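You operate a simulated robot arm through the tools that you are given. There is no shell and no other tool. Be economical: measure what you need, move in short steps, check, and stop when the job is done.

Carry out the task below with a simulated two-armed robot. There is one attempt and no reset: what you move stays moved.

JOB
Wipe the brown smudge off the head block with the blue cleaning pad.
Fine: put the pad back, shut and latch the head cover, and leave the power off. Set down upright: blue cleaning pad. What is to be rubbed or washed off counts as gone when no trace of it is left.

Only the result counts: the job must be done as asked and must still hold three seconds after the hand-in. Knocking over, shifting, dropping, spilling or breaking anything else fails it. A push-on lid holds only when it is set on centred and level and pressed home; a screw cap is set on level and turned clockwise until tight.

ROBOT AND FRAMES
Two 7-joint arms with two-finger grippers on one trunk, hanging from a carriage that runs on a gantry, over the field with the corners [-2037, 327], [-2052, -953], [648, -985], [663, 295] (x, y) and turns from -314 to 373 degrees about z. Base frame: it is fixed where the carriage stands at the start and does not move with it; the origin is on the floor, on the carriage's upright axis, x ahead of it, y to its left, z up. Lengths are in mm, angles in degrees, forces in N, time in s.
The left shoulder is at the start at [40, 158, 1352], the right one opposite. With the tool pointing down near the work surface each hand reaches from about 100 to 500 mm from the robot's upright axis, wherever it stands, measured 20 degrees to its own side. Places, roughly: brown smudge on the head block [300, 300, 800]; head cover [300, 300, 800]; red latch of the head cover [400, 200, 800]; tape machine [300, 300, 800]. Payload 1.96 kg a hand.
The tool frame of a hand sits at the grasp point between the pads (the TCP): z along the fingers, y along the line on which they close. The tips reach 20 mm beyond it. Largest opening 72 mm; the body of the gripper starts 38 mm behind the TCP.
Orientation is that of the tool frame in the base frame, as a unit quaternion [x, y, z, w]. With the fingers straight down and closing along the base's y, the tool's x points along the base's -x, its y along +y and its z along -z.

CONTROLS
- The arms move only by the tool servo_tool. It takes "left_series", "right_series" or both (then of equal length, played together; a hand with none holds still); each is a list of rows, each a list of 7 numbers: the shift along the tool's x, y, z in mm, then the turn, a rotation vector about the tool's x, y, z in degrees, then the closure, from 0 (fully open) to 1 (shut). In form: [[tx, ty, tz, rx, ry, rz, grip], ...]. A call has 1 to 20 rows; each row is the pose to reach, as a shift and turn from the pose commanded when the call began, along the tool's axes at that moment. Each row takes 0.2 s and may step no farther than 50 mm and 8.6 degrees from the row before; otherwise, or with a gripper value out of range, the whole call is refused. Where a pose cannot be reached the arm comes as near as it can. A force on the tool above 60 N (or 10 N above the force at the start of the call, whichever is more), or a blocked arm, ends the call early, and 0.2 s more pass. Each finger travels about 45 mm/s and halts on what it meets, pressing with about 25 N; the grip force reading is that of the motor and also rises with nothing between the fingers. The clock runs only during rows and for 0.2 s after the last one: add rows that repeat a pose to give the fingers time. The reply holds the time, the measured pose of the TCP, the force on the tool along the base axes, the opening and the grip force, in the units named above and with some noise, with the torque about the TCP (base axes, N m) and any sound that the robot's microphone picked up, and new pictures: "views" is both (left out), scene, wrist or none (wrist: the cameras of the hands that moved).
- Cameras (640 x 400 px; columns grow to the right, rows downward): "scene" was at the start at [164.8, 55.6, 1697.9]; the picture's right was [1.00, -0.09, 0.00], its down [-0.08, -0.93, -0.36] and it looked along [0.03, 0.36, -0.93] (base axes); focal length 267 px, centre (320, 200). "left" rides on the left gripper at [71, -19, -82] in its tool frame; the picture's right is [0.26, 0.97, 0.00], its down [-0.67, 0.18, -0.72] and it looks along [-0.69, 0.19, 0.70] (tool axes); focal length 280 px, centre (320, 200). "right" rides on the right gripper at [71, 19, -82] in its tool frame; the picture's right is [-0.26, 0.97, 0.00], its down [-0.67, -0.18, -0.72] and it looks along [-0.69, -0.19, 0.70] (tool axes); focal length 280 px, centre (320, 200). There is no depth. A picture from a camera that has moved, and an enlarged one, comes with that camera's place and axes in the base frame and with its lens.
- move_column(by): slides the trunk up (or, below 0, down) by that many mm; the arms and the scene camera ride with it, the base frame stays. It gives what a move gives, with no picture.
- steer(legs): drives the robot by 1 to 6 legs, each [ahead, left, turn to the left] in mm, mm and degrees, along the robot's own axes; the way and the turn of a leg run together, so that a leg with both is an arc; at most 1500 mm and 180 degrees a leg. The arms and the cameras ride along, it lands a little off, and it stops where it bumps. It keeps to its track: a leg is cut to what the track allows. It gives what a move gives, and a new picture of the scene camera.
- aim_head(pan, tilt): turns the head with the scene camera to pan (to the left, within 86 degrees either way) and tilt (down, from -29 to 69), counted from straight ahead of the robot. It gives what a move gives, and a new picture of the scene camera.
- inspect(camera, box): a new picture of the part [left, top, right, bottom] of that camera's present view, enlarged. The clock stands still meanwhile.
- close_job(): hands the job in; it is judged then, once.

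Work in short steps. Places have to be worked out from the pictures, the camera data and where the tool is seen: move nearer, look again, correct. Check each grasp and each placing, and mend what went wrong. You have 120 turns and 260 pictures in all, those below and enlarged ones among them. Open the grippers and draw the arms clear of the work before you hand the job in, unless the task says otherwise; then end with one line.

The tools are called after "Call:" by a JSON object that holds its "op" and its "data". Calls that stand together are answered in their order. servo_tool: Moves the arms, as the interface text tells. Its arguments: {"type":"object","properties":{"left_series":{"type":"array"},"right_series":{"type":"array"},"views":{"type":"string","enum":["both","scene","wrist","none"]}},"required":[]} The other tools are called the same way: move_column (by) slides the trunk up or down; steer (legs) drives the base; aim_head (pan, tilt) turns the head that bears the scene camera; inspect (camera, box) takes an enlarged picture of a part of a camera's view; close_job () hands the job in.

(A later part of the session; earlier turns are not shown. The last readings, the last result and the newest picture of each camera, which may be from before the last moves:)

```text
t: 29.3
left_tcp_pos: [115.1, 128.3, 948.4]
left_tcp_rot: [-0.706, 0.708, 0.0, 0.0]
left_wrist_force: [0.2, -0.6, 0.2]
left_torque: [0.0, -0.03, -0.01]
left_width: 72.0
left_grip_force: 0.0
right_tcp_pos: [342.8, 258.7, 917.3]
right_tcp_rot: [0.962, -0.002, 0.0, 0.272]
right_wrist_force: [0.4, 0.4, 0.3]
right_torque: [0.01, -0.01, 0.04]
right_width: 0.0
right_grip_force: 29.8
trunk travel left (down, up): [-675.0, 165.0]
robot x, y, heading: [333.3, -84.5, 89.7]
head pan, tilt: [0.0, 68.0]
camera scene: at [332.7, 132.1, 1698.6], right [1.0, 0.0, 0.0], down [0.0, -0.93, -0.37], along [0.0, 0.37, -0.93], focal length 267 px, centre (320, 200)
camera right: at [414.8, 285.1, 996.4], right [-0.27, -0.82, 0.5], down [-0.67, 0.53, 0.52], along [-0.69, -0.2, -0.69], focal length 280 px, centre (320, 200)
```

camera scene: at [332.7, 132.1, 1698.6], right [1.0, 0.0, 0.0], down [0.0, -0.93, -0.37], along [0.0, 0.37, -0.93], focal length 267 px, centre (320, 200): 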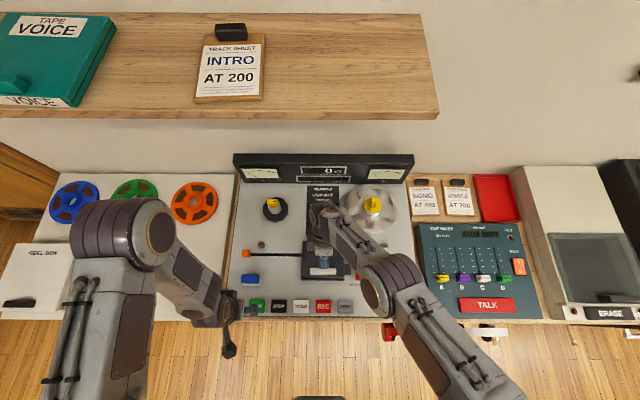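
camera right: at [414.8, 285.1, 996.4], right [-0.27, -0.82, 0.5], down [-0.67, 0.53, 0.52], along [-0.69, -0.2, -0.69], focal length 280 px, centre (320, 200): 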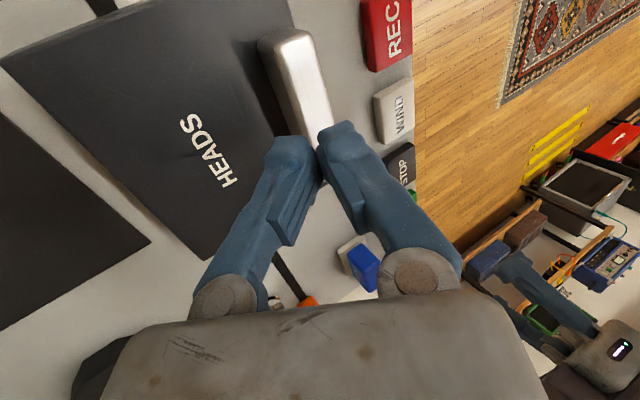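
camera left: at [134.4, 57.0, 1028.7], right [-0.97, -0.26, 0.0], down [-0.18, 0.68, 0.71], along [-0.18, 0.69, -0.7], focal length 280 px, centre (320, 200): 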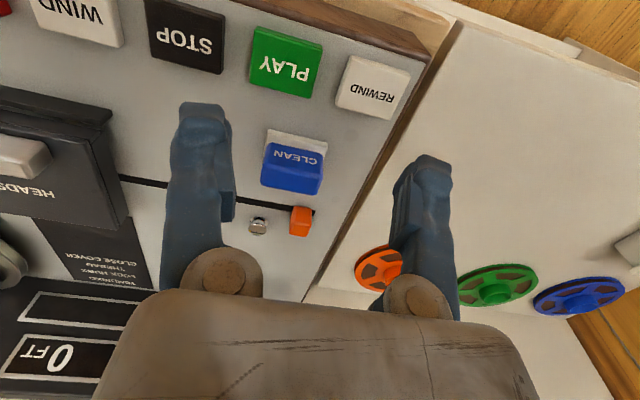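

The fingers slipped off; the lid is still shut. I straighten the hand and open the fingers for a second, slower attempt.

Call:
{"op": "servo_tool", "data": {"right_series": [[0, 0, -10, 8, 0, 0, 0.4], [0, 0, -15, 16, 0, 0, 0.4], [0, 0, -15, 24, 0, 0, 0.4], [0, 0, -15, 31.7, 0, 0, 0.4], [0, 0, -15, 31.7, 0, 0, 0.4]], "views": "wrist"}}

Call:
{"op": "inspect", "data": {"camera": "scene", "box": [280, 220, 400, 300]}}

```text
t: 30.5
left_tcp_pos: [114.1, 128.5, 948.3]
left_tcp_rot: [-0.705, 0.709, 0.0, -0.001]
left_wrist_force: [0.1, -0.1, 0.3]
left_torque: [-0.02, 0.0, 0.02]
left_width: 72.2
left_grip_force: 0.0
right_tcp_pos: [342.4, 268.0, 928.5]
right_tcp_rot: [1.0, -0.002, 0.0, -0.004]
right_wrist_force: [-0.3, 0.1, -0.1]
right_torque: [0.01, 0.0, -0.01]
right_width: 42.8
right_grip_force: 0.1
trunk travel left (down, up): [-675.0, 165.0]
robot x, y, heading: [331.0, -85.9, 89.6]
head pan, tilt: [0.0, 68.0]
camera right: at [413.9, 247.6, 1010.1], right [-0.27, -0.96, -0.01], down [-0.67, 0.18, 0.72], along [-0.69, 0.2, -0.7], focal length 280 px, centre (320, 200)
```

right: 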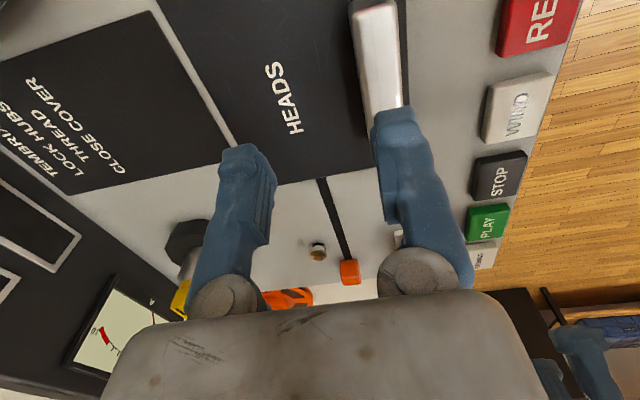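

```text
5.00 times, centred on (340, 260) of scene
camera zoom: at [332.7, 132.1, 1698.6], right [1.0, 0.0, 0.0], down [0.0, -0.93, -0.37], along [0.0, 0.37, -0.93], focal length 1336 px, centre (220, -100)
```

zoom: 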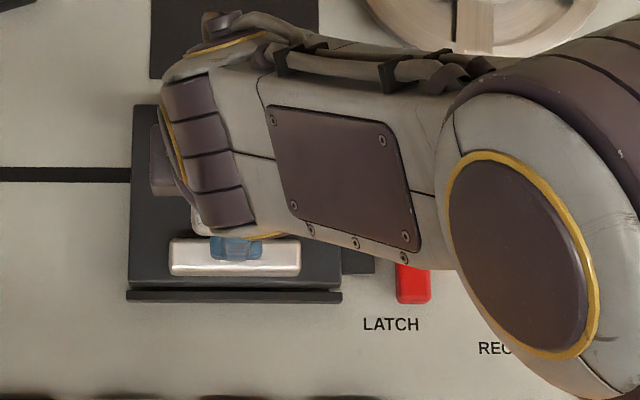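

Latch is clear of the ear. I go back down over the handle, grip, and lift only a few millimetres to read the force.

Call:
{"op": "servo_tool", "data": {"right_series": [[0, 18, 15, 0, 0, 0, 0.4], [0, 34.5, 35, 0, 0, 0, 0.4], [0, 34.5, 52, 0, 0, 0, 0.4], [0, 34.5, 58.5, 0, 0, 0, 0.4], [0, 34.5, 59, 0, 0, 0, 0.7], [0, 34.5, 59.5, 0, 0, 0, 1], [0, 34.5, 59.5, 0, 0, 0, 1], [0, 34.5, 59.5, 0, 0, 0, 1]], "views": "none"}}

Call:
{"op": "servo_tool", "data": {"right_series": [[0, 0, -1, -1, 0, 0, 1], [0, 0, -2, -2, 0, 0, 1], [0, -1, -3, -2, 0, 0, 1]], "views": "wrist"}}

```text
t: 32.3
left_tcp_pos: [113.9, 129.9, 948.9]
left_tcp_rot: [-0.706, 0.708, 0.0, 0.0]
left_wrist_force: [-0.8, -0.2, -0.9]
left_torque: [0.02, -0.02, 0.0]
left_width: 71.9
left_grip_force: 0.0
right_tcp_pos: [342.8, 234.2, 869.1]
right_tcp_rot: [1.0, -0.002, -0.001, -0.004]
right_wrist_force: [0.4, -1.9, 27.8]
right_torque: [0.21, -0.05, -0.04]
right_width: 19.6
right_grip_force: 40.4
trunk travel left (down, up): [-675.0, 165.0]
robot x, y, heading: [333.1, -84.5, 89.7]
head pan, tilt: [0.0, 68.0]
```

```text
t: 33.1
left_tcp_pos: [113.3, 130.2, 948.7]
left_tcp_rot: [-0.706, 0.709, 0.0, 0.0]
left_wrist_force: [-0.1, 0.6, 0.7]
left_torque: [-0.01, -0.01, 0.04]
left_width: 72.2
left_grip_force: 0.1
right_tcp_pos: [343.1, 235.1, 871.2]
right_tcp_rot: [1.0, -0.003, 0.0, 0.014]
right_wrist_force: [-1.1, 13.2, -30.0]
right_torque: [0.16, 0.04, -0.03]
right_width: 19.8
right_grip_force: 39.8
trunk travel left (down, up): [-675.0, 165.0]
robot x, y, heading: [334.8, -86.2, 89.9]
head pan, tilt: [0.0, 68.0]
camera right: at [413.4, 218.2, 953.3], right [-0.27, -0.96, 0.03], down [-0.67, 0.21, 0.71], along [-0.69, 0.17, -0.7], focal length 280 px, centre (320, 200)
```

right: 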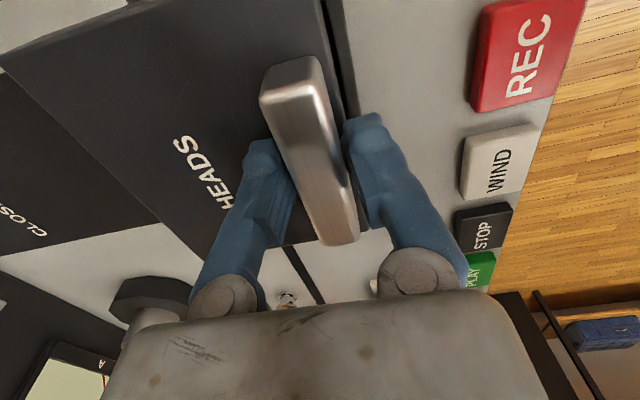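

There is a 30 N pull for 2 mm; I continue slowly along the arc to see whether the lid gives.

Call:
{"op": "servo_tool", "data": {"right_series": [[0, -0.3, -1, -0.6, 0, 0, 1], [0, -0.6, -2, -1.2, 0, 0, 1], [0, -0.9, -3, -1.8, 0, 0, 1], [0, -1.2, -4, -2.4, 0, 0, 1], [0, -1.5, -5, -3, 0, 0, 1]], "views": "wrist"}}

Call:
{"op": "inspect", "data": {"camera": "scene", "box": [280, 220, 400, 300]}}

```text
t: 34.3
left_tcp_pos: [114.5, 127.6, 947.5]
left_tcp_rot: [-0.706, 0.708, 0.0, 0.0]
left_wrist_force: [0.2, 0.1, 0.2]
left_torque: [0.01, 0.02, -0.01]
left_width: 72.1
left_grip_force: 0.0
right_tcp_pos: [342.0, 234.7, 875.6]
right_tcp_rot: [0.999, -0.003, 0.0, 0.041]
right_wrist_force: [1.2, 6.5, -29.3]
right_torque: [0.18, -0.06, -0.04]
right_width: 19.7
right_grip_force: 40.2
trunk travel left (down, up): [-675.0, 165.0]
robot x, y, heading: [333.0, -87.1, 89.8]
head pan, tilt: [0.0, 68.0]
camera right: at [413.4, 223.5, 958.6], right [-0.27, -0.96, 0.08], down [-0.67, 0.24, 0.7], along [-0.69, 0.13, -0.71], focal length 280 px, centre (320, 200)
```

right: 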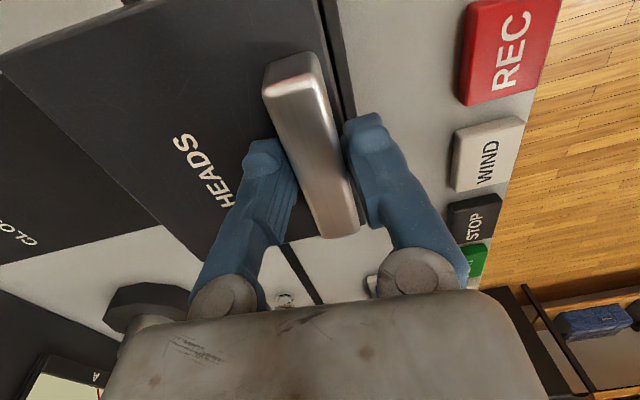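

```text
5.00 times, centred on (340, 260) of scene
camera zoom: at [332.8, 132.1, 1698.5], right [1.0, 0.0, 0.0], down [0.0, -0.93, -0.37], along [0.0, 0.37, -0.93], focal length 1336 px, centre (220, -100)
```

zoom: 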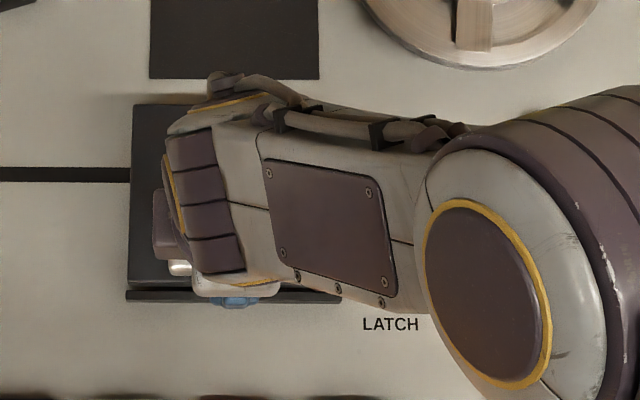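

I check in close-up whether the fingers are sliding up the handle.

Call:
{"op": "inspect", "data": {"camera": "right", "box": [220, 40, 420, 250]}}

Call:
{"op": "servo_tool", "data": {"right_series": [[0, -0.3, -1, -0.6, 0, 0, 1], [0, -0.6, -2, -1.2, 0, 0, 1], [0, -0.9, -3, -1.8, 0, 0, 1], [0, -1.2, -4, -2.4, 0, 0, 1]], "views": "none"}}

Call:
{"op": "inspect", "data": {"camera": "right", "box": [220, 40, 420, 250]}}

```text
1.90 times, centred on (320, 145) of right
camera zoom: at [413.4, 223.5, 958.6], right [-0.27, -0.96, 0.08], down [-0.67, 0.24, 0.7], along [-0.69, 0.13, -0.71], focal length 534 px, centre (320, 305)
```

zoom: 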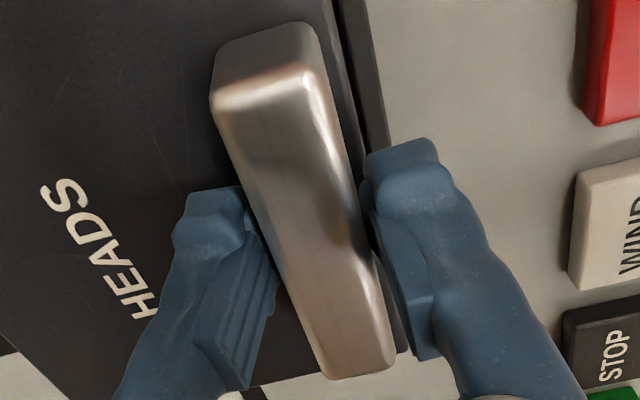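

```text
t: 35.3
left_tcp_pos: [115.2, 127.5, 948.7]
left_tcp_rot: [-0.706, 0.708, 0.0, 0.0]
left_wrist_force: [0.0, -0.6, 0.8]
left_torque: [0.01, -0.02, 0.02]
left_width: 71.9
left_grip_force: 0.0
right_tcp_pos: [343.6, 235.4, 880.8]
right_tcp_rot: [0.998, -0.002, -0.002, 0.063]
right_wrist_force: [-0.1, 2.5, -30.1]
right_torque: [0.22, 0.02, -0.04]
right_width: 19.7
right_grip_force: 40.2
trunk travel left (down, up): [-675.0, 165.0]
robot x, y, heading: [331.6, -85.7, 89.6]
head pan, tilt: [0.0, 68.0]
```

```text
1.90 times, centred on (320, 145) of right
camera zoom: at [413.5, 227.6, 963.8], right [-0.27, -0.96, 0.12], down [-0.67, 0.27, 0.69], along [-0.69, 0.1, -0.72], focal length 534 px, centre (320, 305)
```

zoom: 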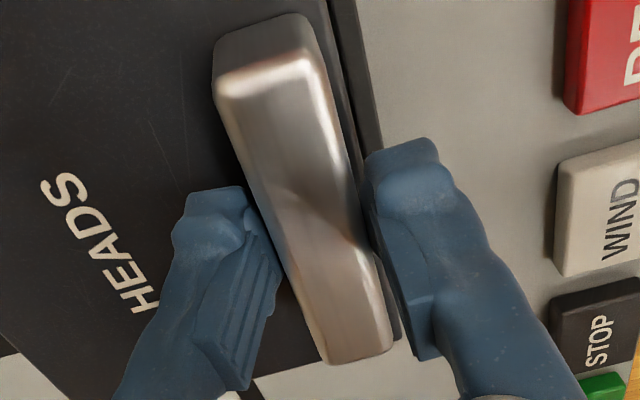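

The fingers just slide up the handle at 30 N, so something still holds the lid. I release and back off, then look closely at the lid's front and sides.

Call:
{"op": "servo_tool", "data": {"right_series": [[0, 0, 0, 0, 0, 0, 0.4], [0, 0, -20, 2, 0, 0, 0.4], [40, 10, -60, 6, 0, 0, 0.4], [85, 20, -80, 6, 0, 0, 0.4], [125, 40, -80, 6, 0, 0, 0.4]], "left_series": [[0, -40, 0, 0, -8, 0, 0], [0, -80, 5, 0, -16, 0, 0], [0, -120, 10, 0, -24, 0, 0], [0, -160, 20, 0, -32, 0, 0], [0, -200, 30, 0, -40, 0, 0]]}}

Call:
{"op": "inspect", "data": {"camera": "left", "box": [180, 60, 460, 235]}}

Call:
{"op": "inspect", "data": {"camera": "right", "box": [180, 0, 460, 175]}}

```text
refused: row 3 steps farther than a row can; nothing moved
```

```text
2.29 times, centred on (320, 148) of left
camera zoom: at [133.5, 56.6, 1028.9], right [-0.97, -0.26, 0.0], down [-0.18, 0.68, 0.71], along [-0.18, 0.69, -0.7], focal length 641 px, centre (320, 320)
```

zoom: 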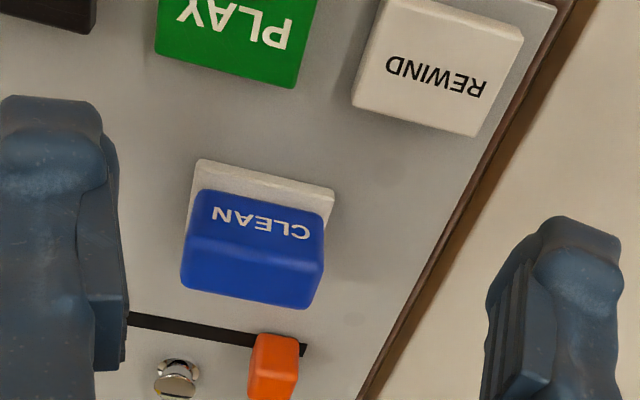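

```text
2.29 times, centred on (320, 88) of right
camera zoom: at [413.5, 227.6, 963.8], right [-0.27, -0.96, 0.12], down [-0.67, 0.27, 0.69], along [-0.69, 0.1, -0.72], focal length 641 px, centre (320, 457)
```

zoom: 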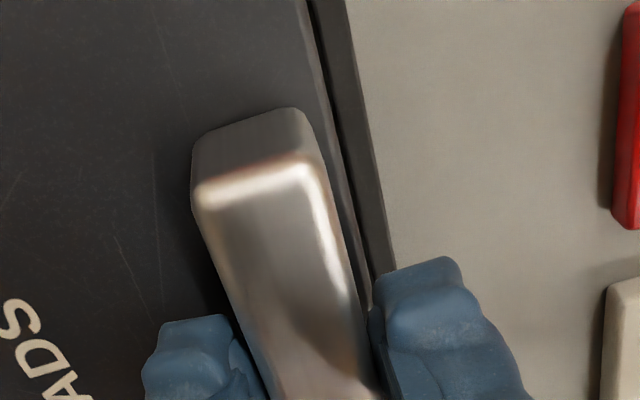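

The step was too long; I split it.

Call:
{"op": "servo_tool", "data": {"right_series": [[0, 0, 0, 0, 0, 0, 0.4], [0, 0, -20, 2, 0, 0, 0.4], [20, 5, -45, 4, 0, 0, 0.4], [50, 10, -70, 6, 0, 0, 0.4], [90, 20, -80, 6, 0, 0, 0.4], [125, 30, -80, 6, 0, 0, 0.4]], "left_series": [[0, -30, 0, 0, -7, 0, 0], [0, -70, 5, 0, -14, 0, 0], [0, -110, 10, 0, -21, 0, 0], [0, -150, 15, 0, -28, 0, 0], [0, -180, 25, 0, -34, 0, 0], [0, -200, 30, 0, -40, 0, 0]]}}

Call:
{"op": "inspect", "data": {"camera": "left", "box": [180, 60, 460, 235]}}

Call:
{"op": "inspect", "data": {"camera": "right", "box": [180, 0, 460, 175]}}

```text
t: 36.7
left_tcp_pos: [314.1, 147.2, 900.9]
left_tcp_rot: [-0.663, 0.666, 0.241, 0.242]
left_wrist_force: [0.9, 0.3, 1.1]
left_torque: [0.0, 0.0, 0.0]
left_width: 71.8
left_grip_force: 0.1
left hand out of reach, approached as far as the arm can: row 5, 6
right_tcp_pos: [469.3, 217.3, 963.7]
right_tcp_rot: [1.0, -0.002, 0.0, 0.009]
right_wrist_force: [-0.1, -0.9, 0.6]
right_torque: [0.0, 0.0, 0.0]
right_width: 43.2
right_grip_force: 0.1
trunk travel left (down, up): [-675.0, 165.0]
robot x, y, heading: [331.7, -79.8, 89.8]
head pan, tilt: [0.0, 68.0]
camera scene: at [332.9, 131.9, 1698.6], right [1.0, 0.0, 0.0], down [0.0, -0.93, -0.37], along [0.0, 0.37, -0.93], focal length 267 px, centre (320, 200)
camera right: at [540.0, 199.3, 1045.4], right [-0.27, -0.96, 0.02], down [-0.67, 0.2, 0.71], along [-0.69, 0.18, -0.7], focal length 280 px, centre (320, 200)
camera left: at [333.2, 40.5, 916.7], right [-0.97, -0.2, -0.17], down [-0.18, 0.06, 0.98], along [-0.18, 0.98, -0.09], focal length 280 px, centre (320, 200)
```

scene: 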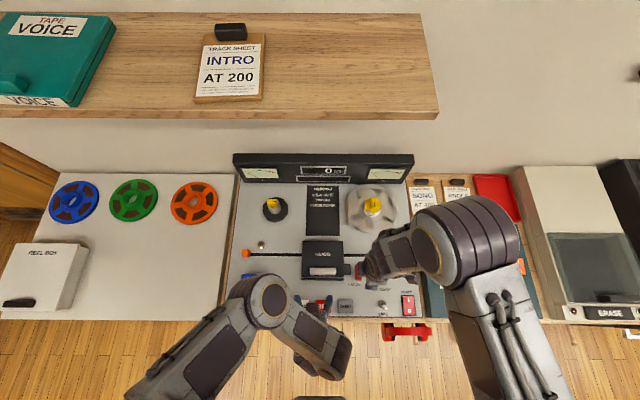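
right: 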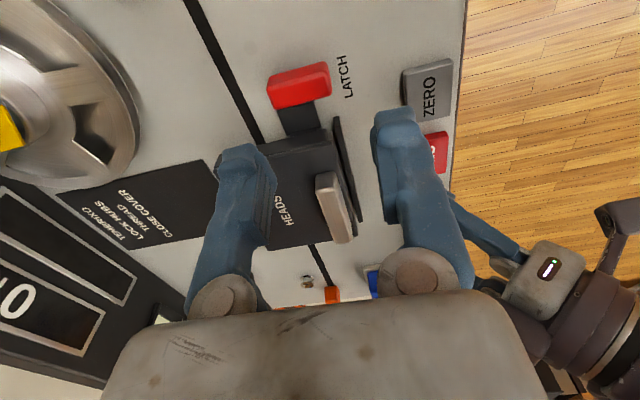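
left: 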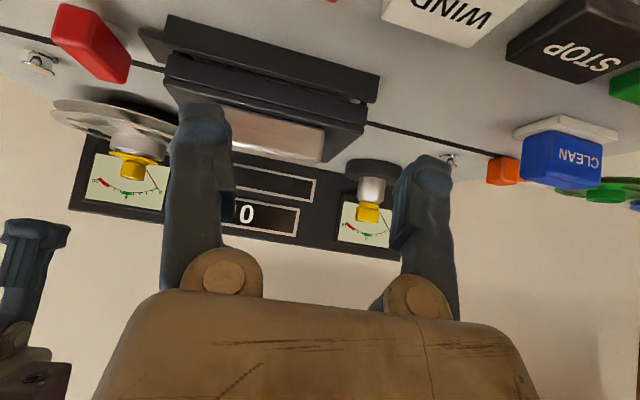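

```text
2.29 times, centred on (320, 148) of left
camera zoom: at [333.2, 40.5, 916.7], right [-0.97, -0.2, -0.17], down [-0.18, 0.06, 0.98], along [-0.18, 0.98, -0.09], focal length 641 px, centre (320, 320)
```

zoom: 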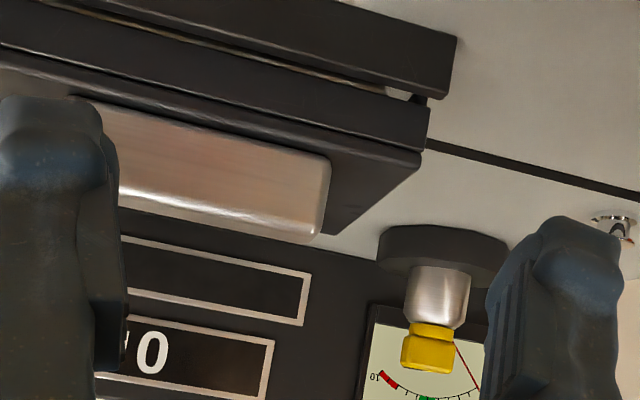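

```text
2.29 times, centred on (320, 88) of right
camera zoom: at [540.0, 199.3, 1045.4], right [-0.27, -0.96, 0.02], down [-0.67, 0.2, 0.71], along [-0.69, 0.18, -0.7], focal length 641 px, centre (320, 457)
```

zoom: 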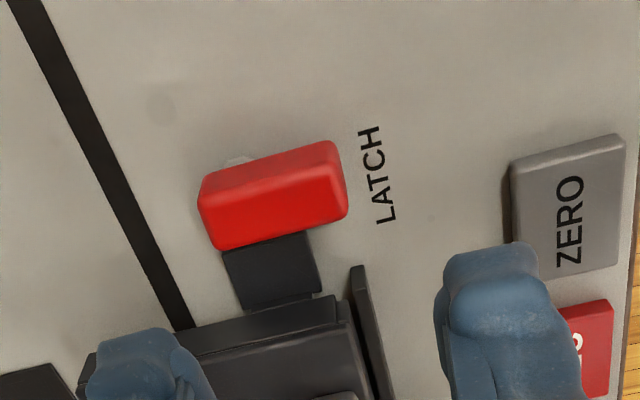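

The lid and ear show no obvious obstruction; perhaps the latch bar is not fully at its open end. I return the left hand, and with the right hand closed press the bar's free end a little further (+x).

Call:
{"op": "servo_tool", "data": {"left_series": [[-3, 30, -8, 0, 6, 0, 0], [-6, 65, -16, 0, 13, 0, 0], [-9, 100, -25, 0, 20, 0, 0], [-12, 135, -35, 0, 27, 0, 0], [-15, 170, -45, 0, 34, 0, 0], [-15, 200, -49, 0, 40, 0, 0], [-15, 200, -49, 0, 40, 0, 0]], "right_series": [[-10, 5, 20, -1, 0, 0, 1], [-25, 9, 50, -1, 0, 0, 1], [-40, 9, 80, -1, 0, 0, 1], [-45, 9, 100, -1, 0, 0, 1], [-45, 9, 112, -1, 0, 0, 1], [-45, 9, 112, -1, 0, 0, 1], [-45, 9, 112, -1, 0, 0, 1]], "views": "wrist"}}

```text
t: 38.3
left_tcp_pos: [112.5, 128.3, 946.8]
left_tcp_rot: [-0.706, 0.708, 0.0, -0.002]
left_wrist_force: [0.1, -1.0, -0.3]
left_torque: [0.01, -0.07, 0.04]
left_width: 72.0
left_grip_force: 0.0
right_tcp_pos: [421.8, 202.6, 853.0]
right_tcp_rot: [1.0, -0.002, 0.0, 0.018]
right_wrist_force: [0.4, -0.4, 0.4]
right_torque: [-0.02, 0.0, 0.01]
right_width: 0.1
right_grip_force: 24.4
trunk travel left (down, up): [-675.0, 165.0]
robot x, y, heading: [331.2, -83.9, 89.9]
head pan, tilt: [0.0, 68.0]
camera right: at [493.4, 186.7, 934.5], right [-0.27, -0.96, 0.04], down [-0.67, 0.21, 0.71], along [-0.69, 0.17, -0.7], focal length 280 px, centre (320, 200)
camera left: at [131.6, 58.2, 1028.1], right [-0.97, -0.26, 0.0], down [-0.18, 0.68, 0.71], along [-0.18, 0.69, -0.7], focal length 280 px, centre (320, 200)
```

right: 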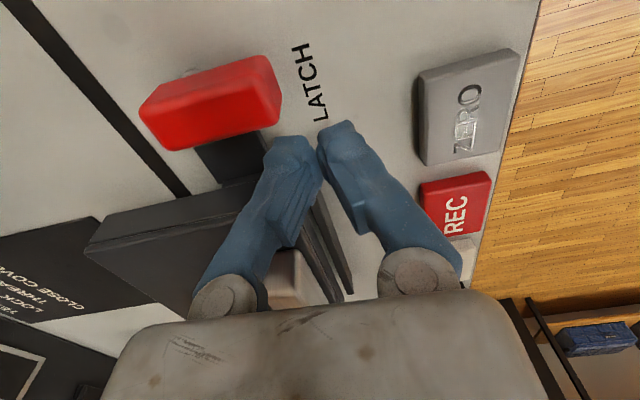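
left: 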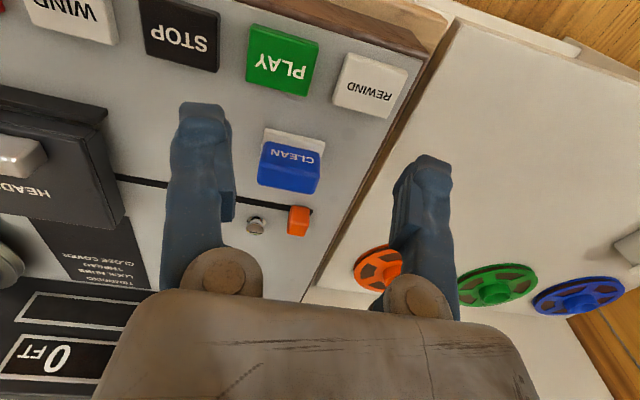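

Shift 7 mm in +y and push the bar's end in +x.

Call:
{"op": "servo_tool", "data": {"right_series": [[4, -7, 0, 0, 0, 0, 1], [10, -7, 0, 0, 0, 0, 1], [16, -7, 0, 0, 0, 0, 1], [21, -7, 0, 0, 0, 0, 1], [26, -7, 0, 0, 0, 0, 1]], "views": "wrist"}}

```text
t: 39.5
left_tcp_pos: [104.2, 127.9, 950.2]
left_tcp_rot: [-0.706, 0.709, 0.002, -0.003]
left_wrist_force: [0.0, 0.1, -1.2]
left_torque: [-0.04, 0.01, 0.02]
left_width: 71.9
left_grip_force: 0.0
right_tcp_pos: [432.8, 209.6, 851.8]
right_tcp_rot: [1.0, -0.002, -0.011, 0.02]
right_wrist_force: [-42.8, -3.2, 6.1]
right_torque: [0.57, 0.43, 0.27]
right_width: 0.0
right_grip_force: 25.0
trunk travel left (down, up): [-675.0, 165.0]
robot x, y, heading: [331.9, -81.7, 89.8]
head pan, tilt: [0.0, 68.0]
camera right: at [506.4, 194.2, 932.9], right [-0.26, -0.96, 0.04], down [-0.66, 0.21, 0.72], along [-0.7, 0.16, -0.69], focal length 280 px, centre (320, 200)
```

right: 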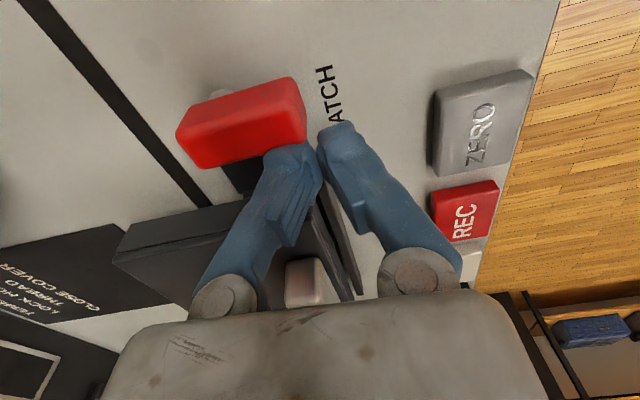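

The latch is at its open stop. I look for the lid's hinge from the left and from the right.

Call:
{"op": "inspect", "data": {"camera": "left", "box": [0, 70, 160, 240]}}

Call:
{"op": "inspect", "data": {"camera": "right", "box": [90, 150, 290, 320]}}

Call:
{"op": "inspect", "data": {"camera": "scene", "box": [285, 210, 375, 290]}}

```text
2.35 times, centred on (80, 155) of left
camera zoom: at [123.2, 57.5, 1029.3], right [-0.97, -0.26, 0.01], down [-0.18, 0.68, 0.72], along [-0.19, 0.69, -0.7], focal length 660 px, centre (885, 306)
```

zoom: 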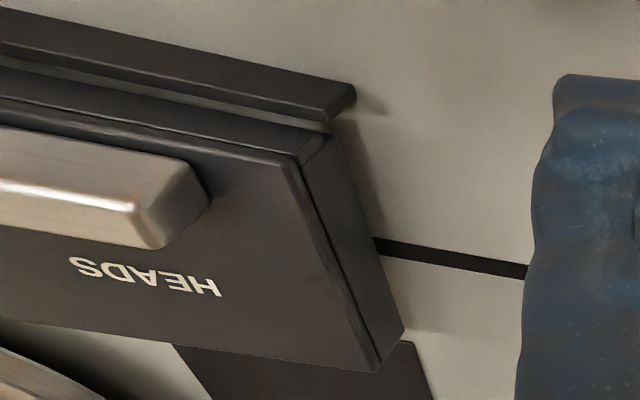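

```text
2.35 times, centred on (190, 235) of right
camera zoom: at [506.4, 194.2, 932.9], right [-0.26, -0.96, 0.04], down [-0.66, 0.21, 0.72], along [-0.7, 0.16, -0.69], focal length 660 px, centre (626, 118)
```

zoom: 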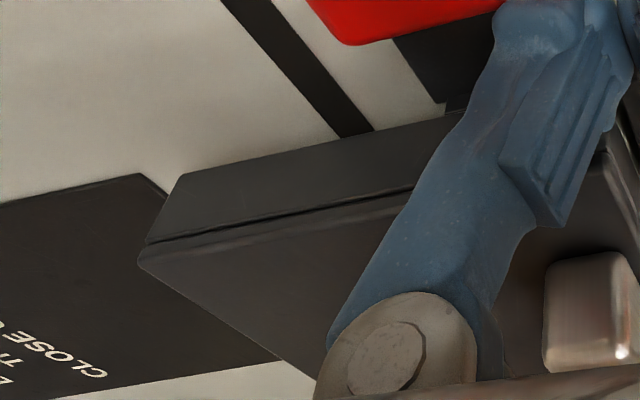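

```text
5.00 times, centred on (330, 250) of scene
camera zoom: at [328.4, 131.9, 1698.7], right [1.0, 0.0, -0.01], down [-0.01, -0.93, -0.37], along [0.0, 0.37, -0.93], focal length 1336 px, centre (270, -50)
```

zoom: 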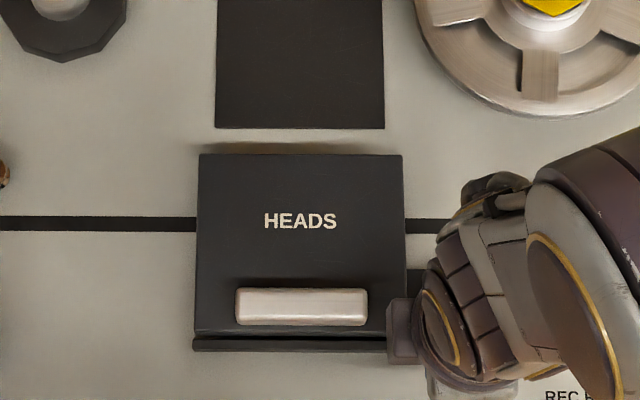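

No obvious hinge visible. I regrip the handle and test with small pushes whether the lid slides along y.

Call:
{"op": "servo_tool", "data": {"right_series": [[-10, 0, -10, 0, 0, 0, 1], [-15, 0, -40, 0, 0, 0, 0.6], [-35, -10, -70, 0, 0, 0, 0.4], [-70, -20, -75, -1, 0, 0, 0.4], [-90, -24, -60, -2, 0, 0, 0.4], [-90, -24, -40, -2.3, 0, 0, 0.4], [-90, -24, -24, -2.3, 0, 0, 0.4], [-90, -24, -17.5, -2.3, 0, 0, 0.4], [-90, -24, -17.5, -2.3, 0, 0, 1], [-90, -24, -17.5, -2.3, 0, 0, 1], [-90, -24, -17.5, -2.3, 0, 0, 1]], "views": "wrist"}}

```text
t: 41.6
left_tcp_pos: [112.0, 129.6, 947.9]
left_tcp_rot: [-0.705, 0.709, 0.0, 0.0]
left_wrist_force: [0.1, 0.3, -1.2]
left_torque: [-0.05, -0.01, 0.01]
left_width: 72.2
left_grip_force: 0.0
right_tcp_pos: [358.3, 245.0, 871.7]
right_tcp_rot: [0.999, -0.002, -0.001, 0.033]
right_wrist_force: [3.0, -0.3, 44.7]
right_torque: [1.03, -0.06, -0.01]
right_width: 23.3
right_grip_force: 20.8
trunk travel left (down, up): [-675.0, 165.0]
robot x, y, heading: [333.2, -83.3, 89.8]
head pan, tilt: [0.0, 68.0]
stopped in row 10 (right hand): the force on the tool passed its limit at 63 N (the readings are from after the stop); the commanded pose is now the measured one
camera right: at [430.1, 230.4, 953.3], right [-0.27, -0.96, 0.06], down [-0.67, 0.23, 0.7], along [-0.69, 0.14, -0.71], focal length 280 px, centre (320, 200)
```

right: 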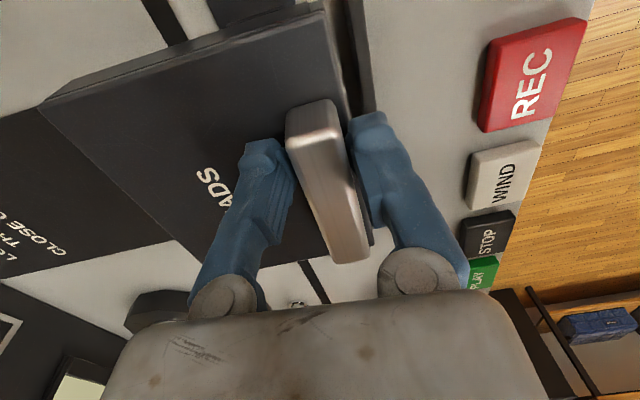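

I came down tilted and off-centre; rise a little, level the hand, recentre and grip.

Call:
{"op": "servo_tool", "data": {"right_series": [[0, 0, -6, 0, 0, 0, 0.4], [-8, 6, -12, 2, 0, 0, 0.4], [-15, 11.5, -12, 3.8, 0, 0, 0.4], [-15, 11.5, -4, 3.8, 0, 0, 0.4], [-15, 11.5, 0, 3.8, 0, 0, 0.4], [-15, 11.5, 1.5, 3.8, 0, 0, 0.7], [-15, 11.5, 1.5, 3.8, 0, 0, 1], [-15, 11.5, 1.5, 3.8, 0, 0, 1], [-15, 11.5, 1.5, 3.8, 0, 0, 1]], "views": "wrist"}}

```text
t: 43.6
left_tcp_pos: [111.6, 132.7, 947.6]
left_tcp_rot: [-0.706, 0.708, 0.001, 0.001]
left_wrist_force: [-0.2, 0.3, -0.3]
left_torque: [-0.04, 0.0, 0.04]
left_width: 72.1
left_grip_force: 0.0
right_tcp_pos: [343.8, 234.4, 869.9]
right_tcp_rot: [1.0, -0.004, 0.0, -0.001]
right_wrist_force: [-1.9, 26.7, -21.3]
right_torque: [0.35, 0.19, -0.03]
right_width: 19.4
right_grip_force: 40.5
trunk travel left (down, up): [-675.0, 165.0]
robot x, y, heading: [332.6, -83.3, 89.6]
head pan, tilt: [0.0, 68.0]
camera right: at [414.5, 215.1, 951.0], right [-0.27, -0.96, 0.0], down [-0.67, 0.19, 0.72], along [-0.69, 0.19, -0.7], focal length 280 px, centre (320, 200)
```

right: 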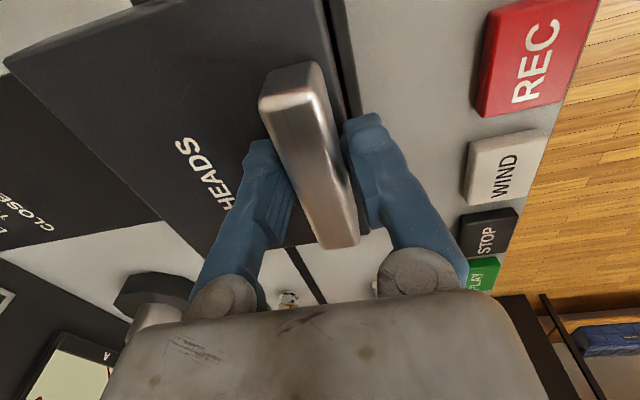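

Gripped. The lid already withstands 27 N toward −y. Now push toward +y.

Call:
{"op": "servo_tool", "data": {"right_series": [[0, -3, 0, 0, 0, 0, 1], [0, -6, 0, 0, 0, 0, 1], [0, -9, 0, 0, 0, 0, 1], [0, -12, 0, 0, 0, 0, 1]], "views": "none"}}

```text
t: 44.6
left_tcp_pos: [113.2, 129.5, 947.6]
left_tcp_rot: [-0.706, 0.709, -0.001, 0.0]
left_wrist_force: [0.1, -0.6, -0.3]
left_torque: [0.02, 0.02, 0.02]
left_width: 72.2
left_grip_force: 0.0
right_tcp_pos: [343.5, 238.5, 870.0]
right_tcp_rot: [1.0, -0.001, -0.002, 0.004]
right_wrist_force: [-0.3, -2.0, 17.8]
right_torque: [-0.14, -0.61, -0.03]
right_width: 19.1
right_grip_force: 40.1
trunk travel left (down, up): [-675.0, 165.0]
robot x, y, heading: [330.4, -78.5, 89.7]
head pan, tilt: [0.0, 68.0]
```

Call:
{"op": "servo_tool", "data": {"right_series": [[0, -4, 0, 0, 0, 0, 1], [0, -8, 0, 0, 0, 0, 1], [0, -12, 0, 0, 0, 0, 1], [0, -12, 0, 0, 0, 0, 1]], "views": "both"}}

```text
t: 45.6
left_tcp_pos: [111.5, 129.7, 947.2]
left_tcp_rot: [-0.706, 0.709, 0.0, -0.001]
left_wrist_force: [-0.1, -0.2, 0.7]
left_torque: [0.02, -0.03, -0.03]
left_width: 71.7
left_grip_force: 0.1
right_tcp_pos: [343.4, 255.6, 869.8]
right_tcp_rot: [1.0, -0.002, -0.001, 0.002]
right_wrist_force: [2.1, 0.2, 24.8]
right_torque: [0.04, 0.28, -0.08]
right_width: 19.5
right_grip_force: 40.1
trunk travel left (down, up): [-675.0, 165.0]
robot x, y, heading: [330.0, -87.3, 89.8]
head pan, tilt: [0.0, 68.0]
camera scene: at [332.9, 132.6, 1699.0], right [1.0, 0.0, 0.0], down [0.0, -0.93, -0.38], along [0.0, 0.38, -0.93], focal length 267 px, centre (320, 200)
camera right: at [414.7, 236.6, 951.1], right [-0.27, -0.96, 0.0], down [-0.67, 0.19, 0.72], along [-0.69, 0.19, -0.7], focal length 280 px, centre (320, 200)
```

scene: 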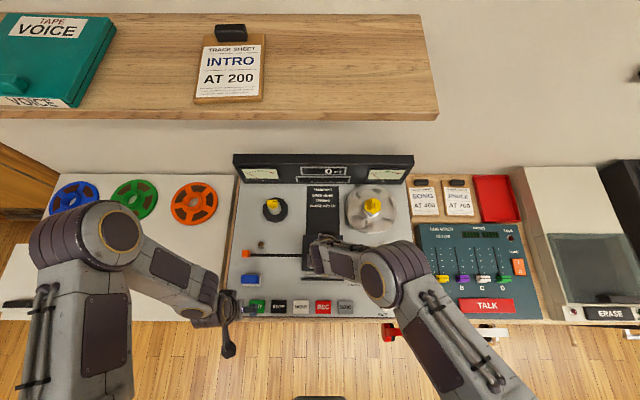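
right: 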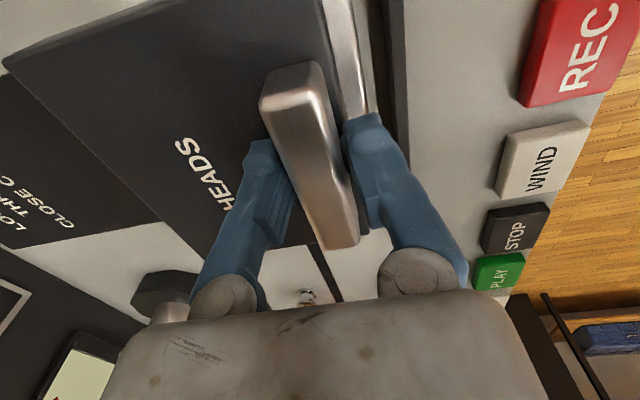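

The cover is a slide: it moves back (+y) freely and reveals a silver head block. I keep sliding.

Call:
{"op": "servo_tool", "data": {"right_series": [[0, -8, -0.5, 0, 0, 0, 1], [0, -16, -1, 0, 0, 0, 1], [0, -24, -1, 0, 0, 0, 1], [0, -32, -1, 0, 0, 0, 1], [0, -40, -1, 0, 0, 0, 1], [0, -48, -1, 0, 0, 0, 1], [0, -56, -1, 0, 0, 0, 1]], "views": "both"}}

```text
t: 47.2
left_tcp_pos: [113.1, 130.1, 946.3]
left_tcp_rot: [-0.706, 0.708, -0.001, 0.0]
left_wrist_force: [0.1, -1.1, 0.6]
left_torque: [0.0, -0.02, 0.01]
left_width: 72.1
left_grip_force: 0.1
right_tcp_pos: [343.9, 308.9, 868.8]
right_tcp_rot: [1.0, -0.002, -0.001, 0.003]
right_wrist_force: [1.5, -0.7, 5.6]
right_torque: [0.19, 0.05, 0.04]
right_width: 19.3
right_grip_force: 39.8
trunk travel left (down, up): [-675.0, 165.0]
robot x, y, heading: [333.1, -89.1, 90.0]
head pan, tilt: [0.0, 68.0]
camera scene: at [332.8, 132.2, 1698.5], right [1.0, 0.0, 0.0], down [0.0, -0.93, -0.37], along [0.0, 0.37, -0.93], focal length 267 px, centre (320, 200)
camera right: at [415.4, 290.0, 951.0], right [-0.27, -0.96, 0.01], down [-0.67, 0.19, 0.72], along [-0.69, 0.19, -0.7], focal length 280 px, centre (320, 200)
```

scene: 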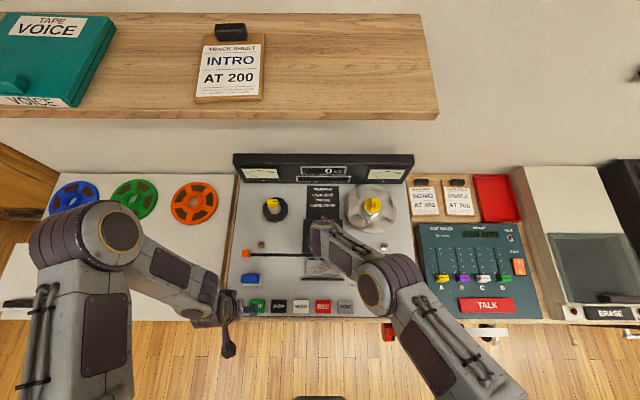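
right: 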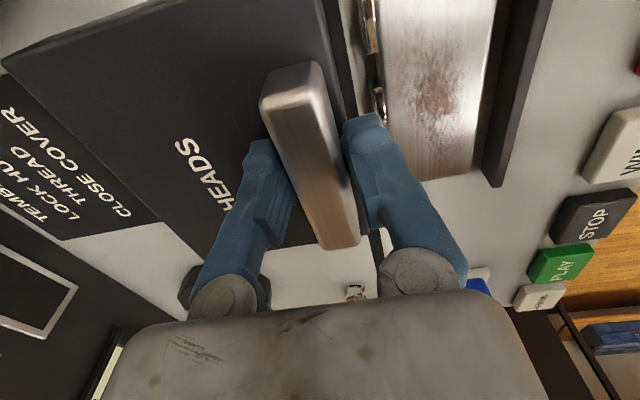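

The smudged head block is exposed. I slide a bit further for room.

Call:
{"op": "servo_tool", "data": {"right_series": [[0, -8, 0, 0, 0, 0, 1], [0, -16, 0, 0, 0, 0, 1], [0, -24, 0, 0, 0, 0, 1], [0, -32, 0, 0, 0, 0, 1], [0, -38, 0, 0, 0, 0, 1]], "views": "none"}}

Call:
{"op": "inspect", "data": {"camera": "scene", "box": [280, 190, 400, 290]}}

Call:
{"op": "inspect", "data": {"camera": "right", "box": [340, 0, 580, 200]}}

```text
t: 48.4
left_tcp_pos: [106.7, 128.5, 947.9]
left_tcp_rot: [-0.706, 0.708, 0.002, -0.002]
left_wrist_force: [1.0, 0.3, 0.4]
left_torque: [0.01, -0.01, 0.0]
left_width: 71.9
left_grip_force: 0.1
right_tcp_pos: [352.2, 334.4, 870.0]
right_tcp_rot: [1.0, -0.001, -0.004, 0.005]
right_wrist_force: [-31.6, -0.5, -5.3]
right_torque: [0.0, 0.43, -0.22]
right_width: 19.4
right_grip_force: 40.0
right hand out of reach, approached as far as the arm can: row 2, 3, 4, 5
trunk travel left (down, up): [-675.0, 165.0]
robot x, y, heading: [333.9, -85.3, 90.1]
head pan, tilt: [0.0, 68.0]
```

```text
4.00 times, centred on (340, 240) of scene
camera zoom: at [329.7, 131.9, 1697.7], right [1.0, 0.0, 0.0], down [-0.01, -0.93, -0.37], along [0.0, 0.37, -0.93], focal length 1069 px, centre (240, 40)
```

zoom: 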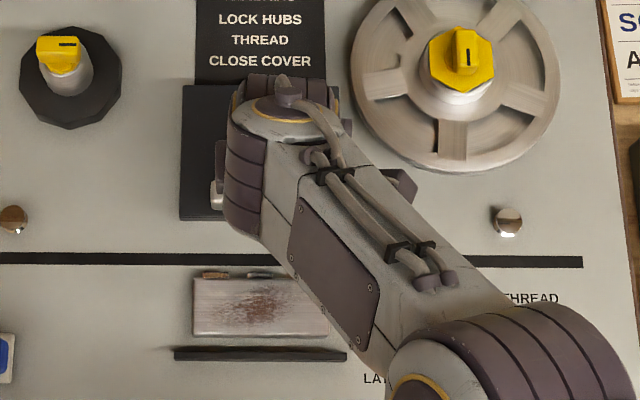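

```text
2.00 times, centred on (460, 100) of right
camera zoom: at [425.8, 316.9, 951.5], right [-0.26, -0.96, 0.01], down [-0.67, 0.19, 0.72], along [-0.7, 0.18, -0.69], focal length 561 px, centre (40, 400)
```

zoom: 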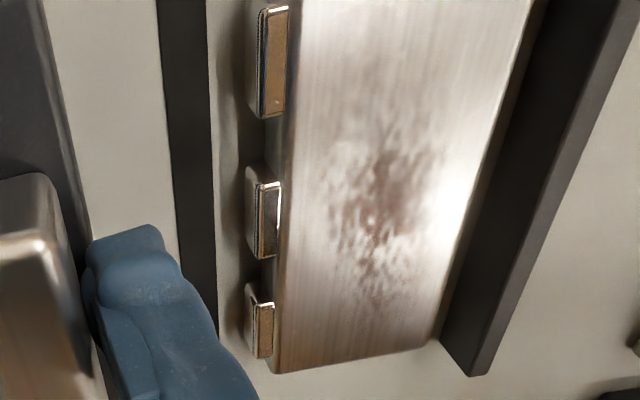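

Enough room (100 mm); the arm is at its reach limit. I release the handle, lift and withdraw the right hand to the right.

Call:
{"op": "servo_tool", "data": {"right_series": [[0, 6, 0, 0, 0, 0, 0.4], [0, 6, 0, 0, 0, 0, 0.4], [0, 6, -25, 0, 0, 0, 0.4], [0, 10, -60, 0, 0, 0, 0.4], [20, 45, -80, 0, 0, 0, 0.4], [50, 80, -90, 0, 0, 0, 0.4], [90, 105, -95, 0, 0, 0, 0.4], [130, 125, -100, 0, 0, 0, 0.4], [170, 140, -100, 0, 0, 0, 0.4], [200, 155, -100, 0, 0, 0, 0.4]], "views": "none"}}

Call:
{"op": "inspect", "data": {"camera": "scene", "box": [230, 190, 430, 310]}}

```text
t: 50.6
left_tcp_pos: [113.6, 127.9, 947.2]
left_tcp_rot: [-0.706, 0.709, 0.0, 0.0]
left_wrist_force: [-0.8, 0.3, -0.2]
left_torque: [0.0, -0.02, -0.03]
left_width: 71.9
left_grip_force: 0.0
right_tcp_pos: [559.2, 180.4, 971.4]
right_tcp_rot: [1.0, -0.003, -0.001, 0.001]
right_wrist_force: [-1.5, 0.2, 0.7]
right_torque: [-0.01, 0.01, 0.0]
right_width: 43.2
right_grip_force: 0.1
trunk travel left (down, up): [-675.0, 165.0]
robot x, y, heading: [332.5, -86.0, 89.6]
head pan, tilt: [0.0, 68.0]
```

```text
3.20 times, centred on (330, 250) of scene
camera zoom: at [332.8, 132.1, 1698.6], right [1.0, 0.0, 0.0], down [0.0, -0.93, -0.37], along [0.0, 0.37, -0.93], focal length 855 px, centre (288, 40)
```

zoom: 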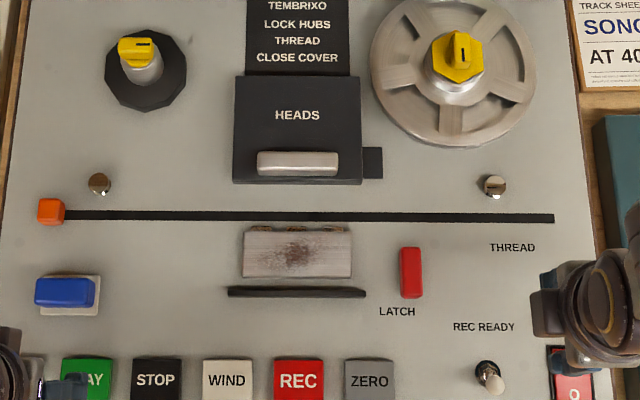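

The smudge is fully exposed at ≈ [343, 245]. Pad ≈ x 90–146, y 192–224. I bring the left hand above the pad to check its shape.

Call:
{"op": "servo_tool", "data": {"left_series": [[-30, -2, 10, 0, 0, 0, 0], [-60, -4, 30, 0, 0, 0, 0], [-80, -4.4, 50, 0, 0, 0, 0], [-80, -4.4, 50, 0, 0, 0, 0]], "views": "wrist"}}

Call:
{"op": "inspect", "data": {"camera": "left", "box": [180, 60, 460, 235]}}

Call:
{"op": "inspect", "data": {"camera": "scene", "box": [220, 240, 300, 300]}}

```text
t: 51.6
left_tcp_pos: [119.6, 207.5, 897.2]
left_tcp_rot: [-0.705, 0.709, 0.0, 0.001]
left_wrist_force: [-0.3, 0.8, -0.7]
left_torque: [-0.01, -0.03, 0.02]
left_width: 72.1
left_grip_force: 0.1
right_tcp_pos: [558.5, 180.8, 970.8]
right_tcp_rot: [1.0, -0.002, -0.001, 0.003]
right_wrist_force: [-0.6, -0.7, -1.1]
right_torque: [-0.03, -0.02, 0.01]
right_width: 43.2
right_grip_force: 0.1
trunk travel left (down, up): [-675.0, 165.0]
robot x, y, heading: [334.8, -86.8, 89.7]
head pan, tilt: [0.0, 68.0]
camera left: at [138.2, 138.0, 977.7], right [-0.97, -0.26, 0.0], down [-0.18, 0.68, 0.72], along [-0.18, 0.69, -0.7], focal length 280 px, centre (320, 200)
```

left: 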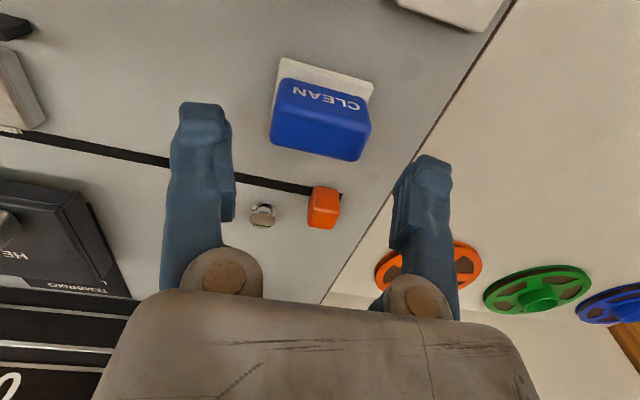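

```text
2.29 times, centred on (320, 148) of left
camera zoom: at [138.2, 138.0, 977.7], right [-0.97, -0.26, 0.0], down [-0.18, 0.68, 0.72], along [-0.18, 0.69, -0.7], focal length 641 px, centre (320, 320)
```

zoom: 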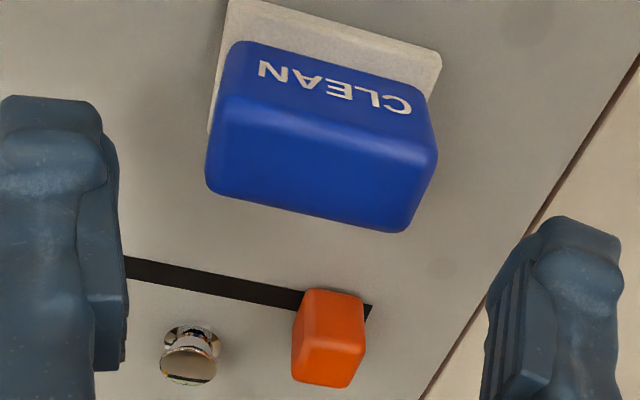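

```text
6.67 times, centred on (260, 270) of scene
camera zoom: at [332.7, 132.1, 1698.6], right [1.0, 0.0, 0.0], down [0.0, -0.93, -0.37], along [0.0, 0.37, -0.93], focal length 1781 px, centre (720, -267)
```

zoom: 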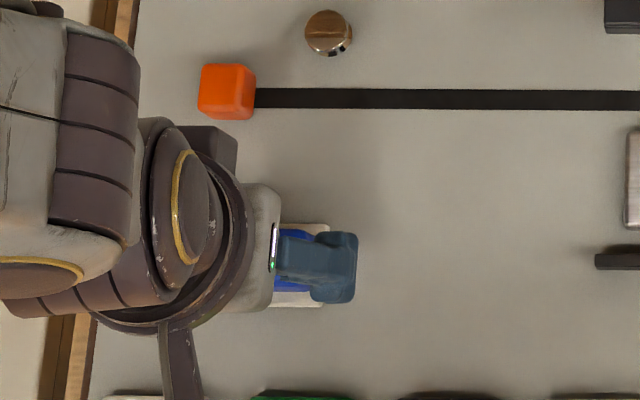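

The pad is a blue handle (~48×26 mm, top ≈ 855) on a larger white felt slab. I lower the fingers along its sides to tip height ≈ 829 and grip.

Call:
{"op": "servo_tool", "data": {"left_series": [[-3.5, 0, 15, 0, 0, 0, 0], [-3.5, 0, 32, 0, 0, 0, 0], [-3.5, 0, 42, 0, 0, 0, 0], [-3.5, 0, 48, 0, 0, 0, 0], [-3.5, 0, 48, 0, 0, 0, 0.5], [-3.5, 0, 48, 0, 0, 0, 1], [-3.5, 0, 48, 0, 0, 0, 1], [-3.5, 0, 48, 0, 0, 0, 1]], "views": "wrist"}}

```text
t: 53.4
left_tcp_pos: [118.2, 210.8, 849.8]
left_tcp_rot: [-0.706, 0.709, 0.0, 0.0]
left_wrist_force: [0.0, 0.2, 0.2]
left_torque: [0.0, -0.01, -0.02]
left_width: 52.0
left_grip_force: 24.4
right_tcp_pos: [557.4, 178.0, 971.0]
right_tcp_rot: [1.0, -0.003, 0.0, 0.002]
right_wrist_force: [-0.2, 0.0, 0.1]
right_torque: [0.0, -0.01, 0.03]
right_width: 43.2
right_grip_force: 0.1
trunk travel left (down, up): [-675.0, 165.0]
robot x, y, heading: [330.6, -86.2, 89.9]
head pan, tilt: [0.0, 68.0]
camera left: at [136.6, 140.8, 930.5], right [-0.97, -0.26, 0.0], down [-0.18, 0.68, 0.72], along [-0.18, 0.69, -0.7], focal length 280 px, centre (320, 200)
```

left: 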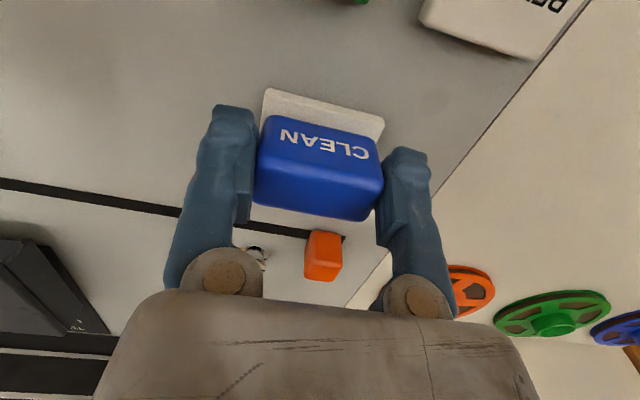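

Gripped, 52 mm. I lift straight up 60 mm and look whether the white part comes along.

Call:
{"op": "servo_tool", "data": {"left_series": [[0, 0, -15, 0, 0, 0, 1], [0, 0, -35, 0, 0, 0, 1], [0, 0, -60, 0, 0, 0, 1]], "views": "both"}}

```text
t: 54.2
left_tcp_pos: [118.8, 210.7, 909.8]
left_tcp_rot: [-0.706, 0.708, 0.0, 0.0]
left_wrist_force: [0.0, -0.3, -0.7]
left_torque: [-0.01, 0.0, 0.0]
left_width: 0.0
left_grip_force: 24.9
right_tcp_pos: [558.4, 179.8, 972.1]
right_tcp_rot: [1.0, -0.002, -0.001, 0.003]
right_wrist_force: [-0.2, -0.4, -0.5]
right_torque: [-0.02, -0.02, 0.0]
right_width: 43.1
right_grip_force: 0.0
trunk travel left (down, up): [-675.0, 165.0]
robot x, y, heading: [334.1, -82.9, 89.7]
head pan, tilt: [0.0, 68.0]
camera scene: at [332.7, 132.1, 1698.6], right [1.0, 0.0, 0.0], down [0.0, -0.93, -0.37], along [0.0, 0.37, -0.93], focal length 267 px, centre (320, 200)
camera left: at [138.5, 140.4, 989.9], right [-0.97, -0.26, 0.0], down [-0.18, 0.68, 0.72], along [-0.18, 0.69, -0.7], focal length 280 px, centre (320, 200)
```

scene: 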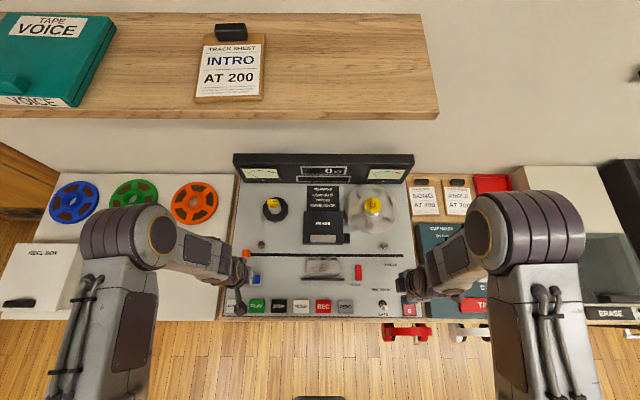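
left: 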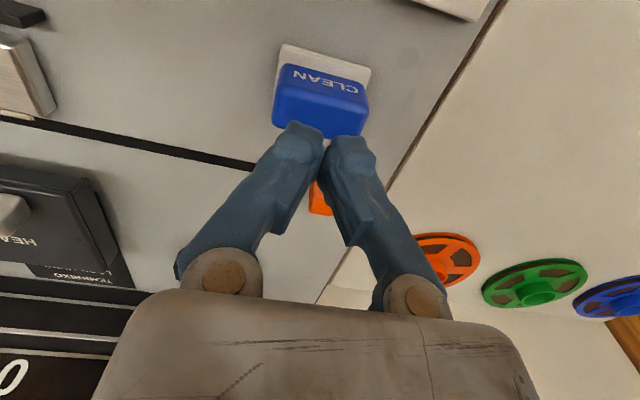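

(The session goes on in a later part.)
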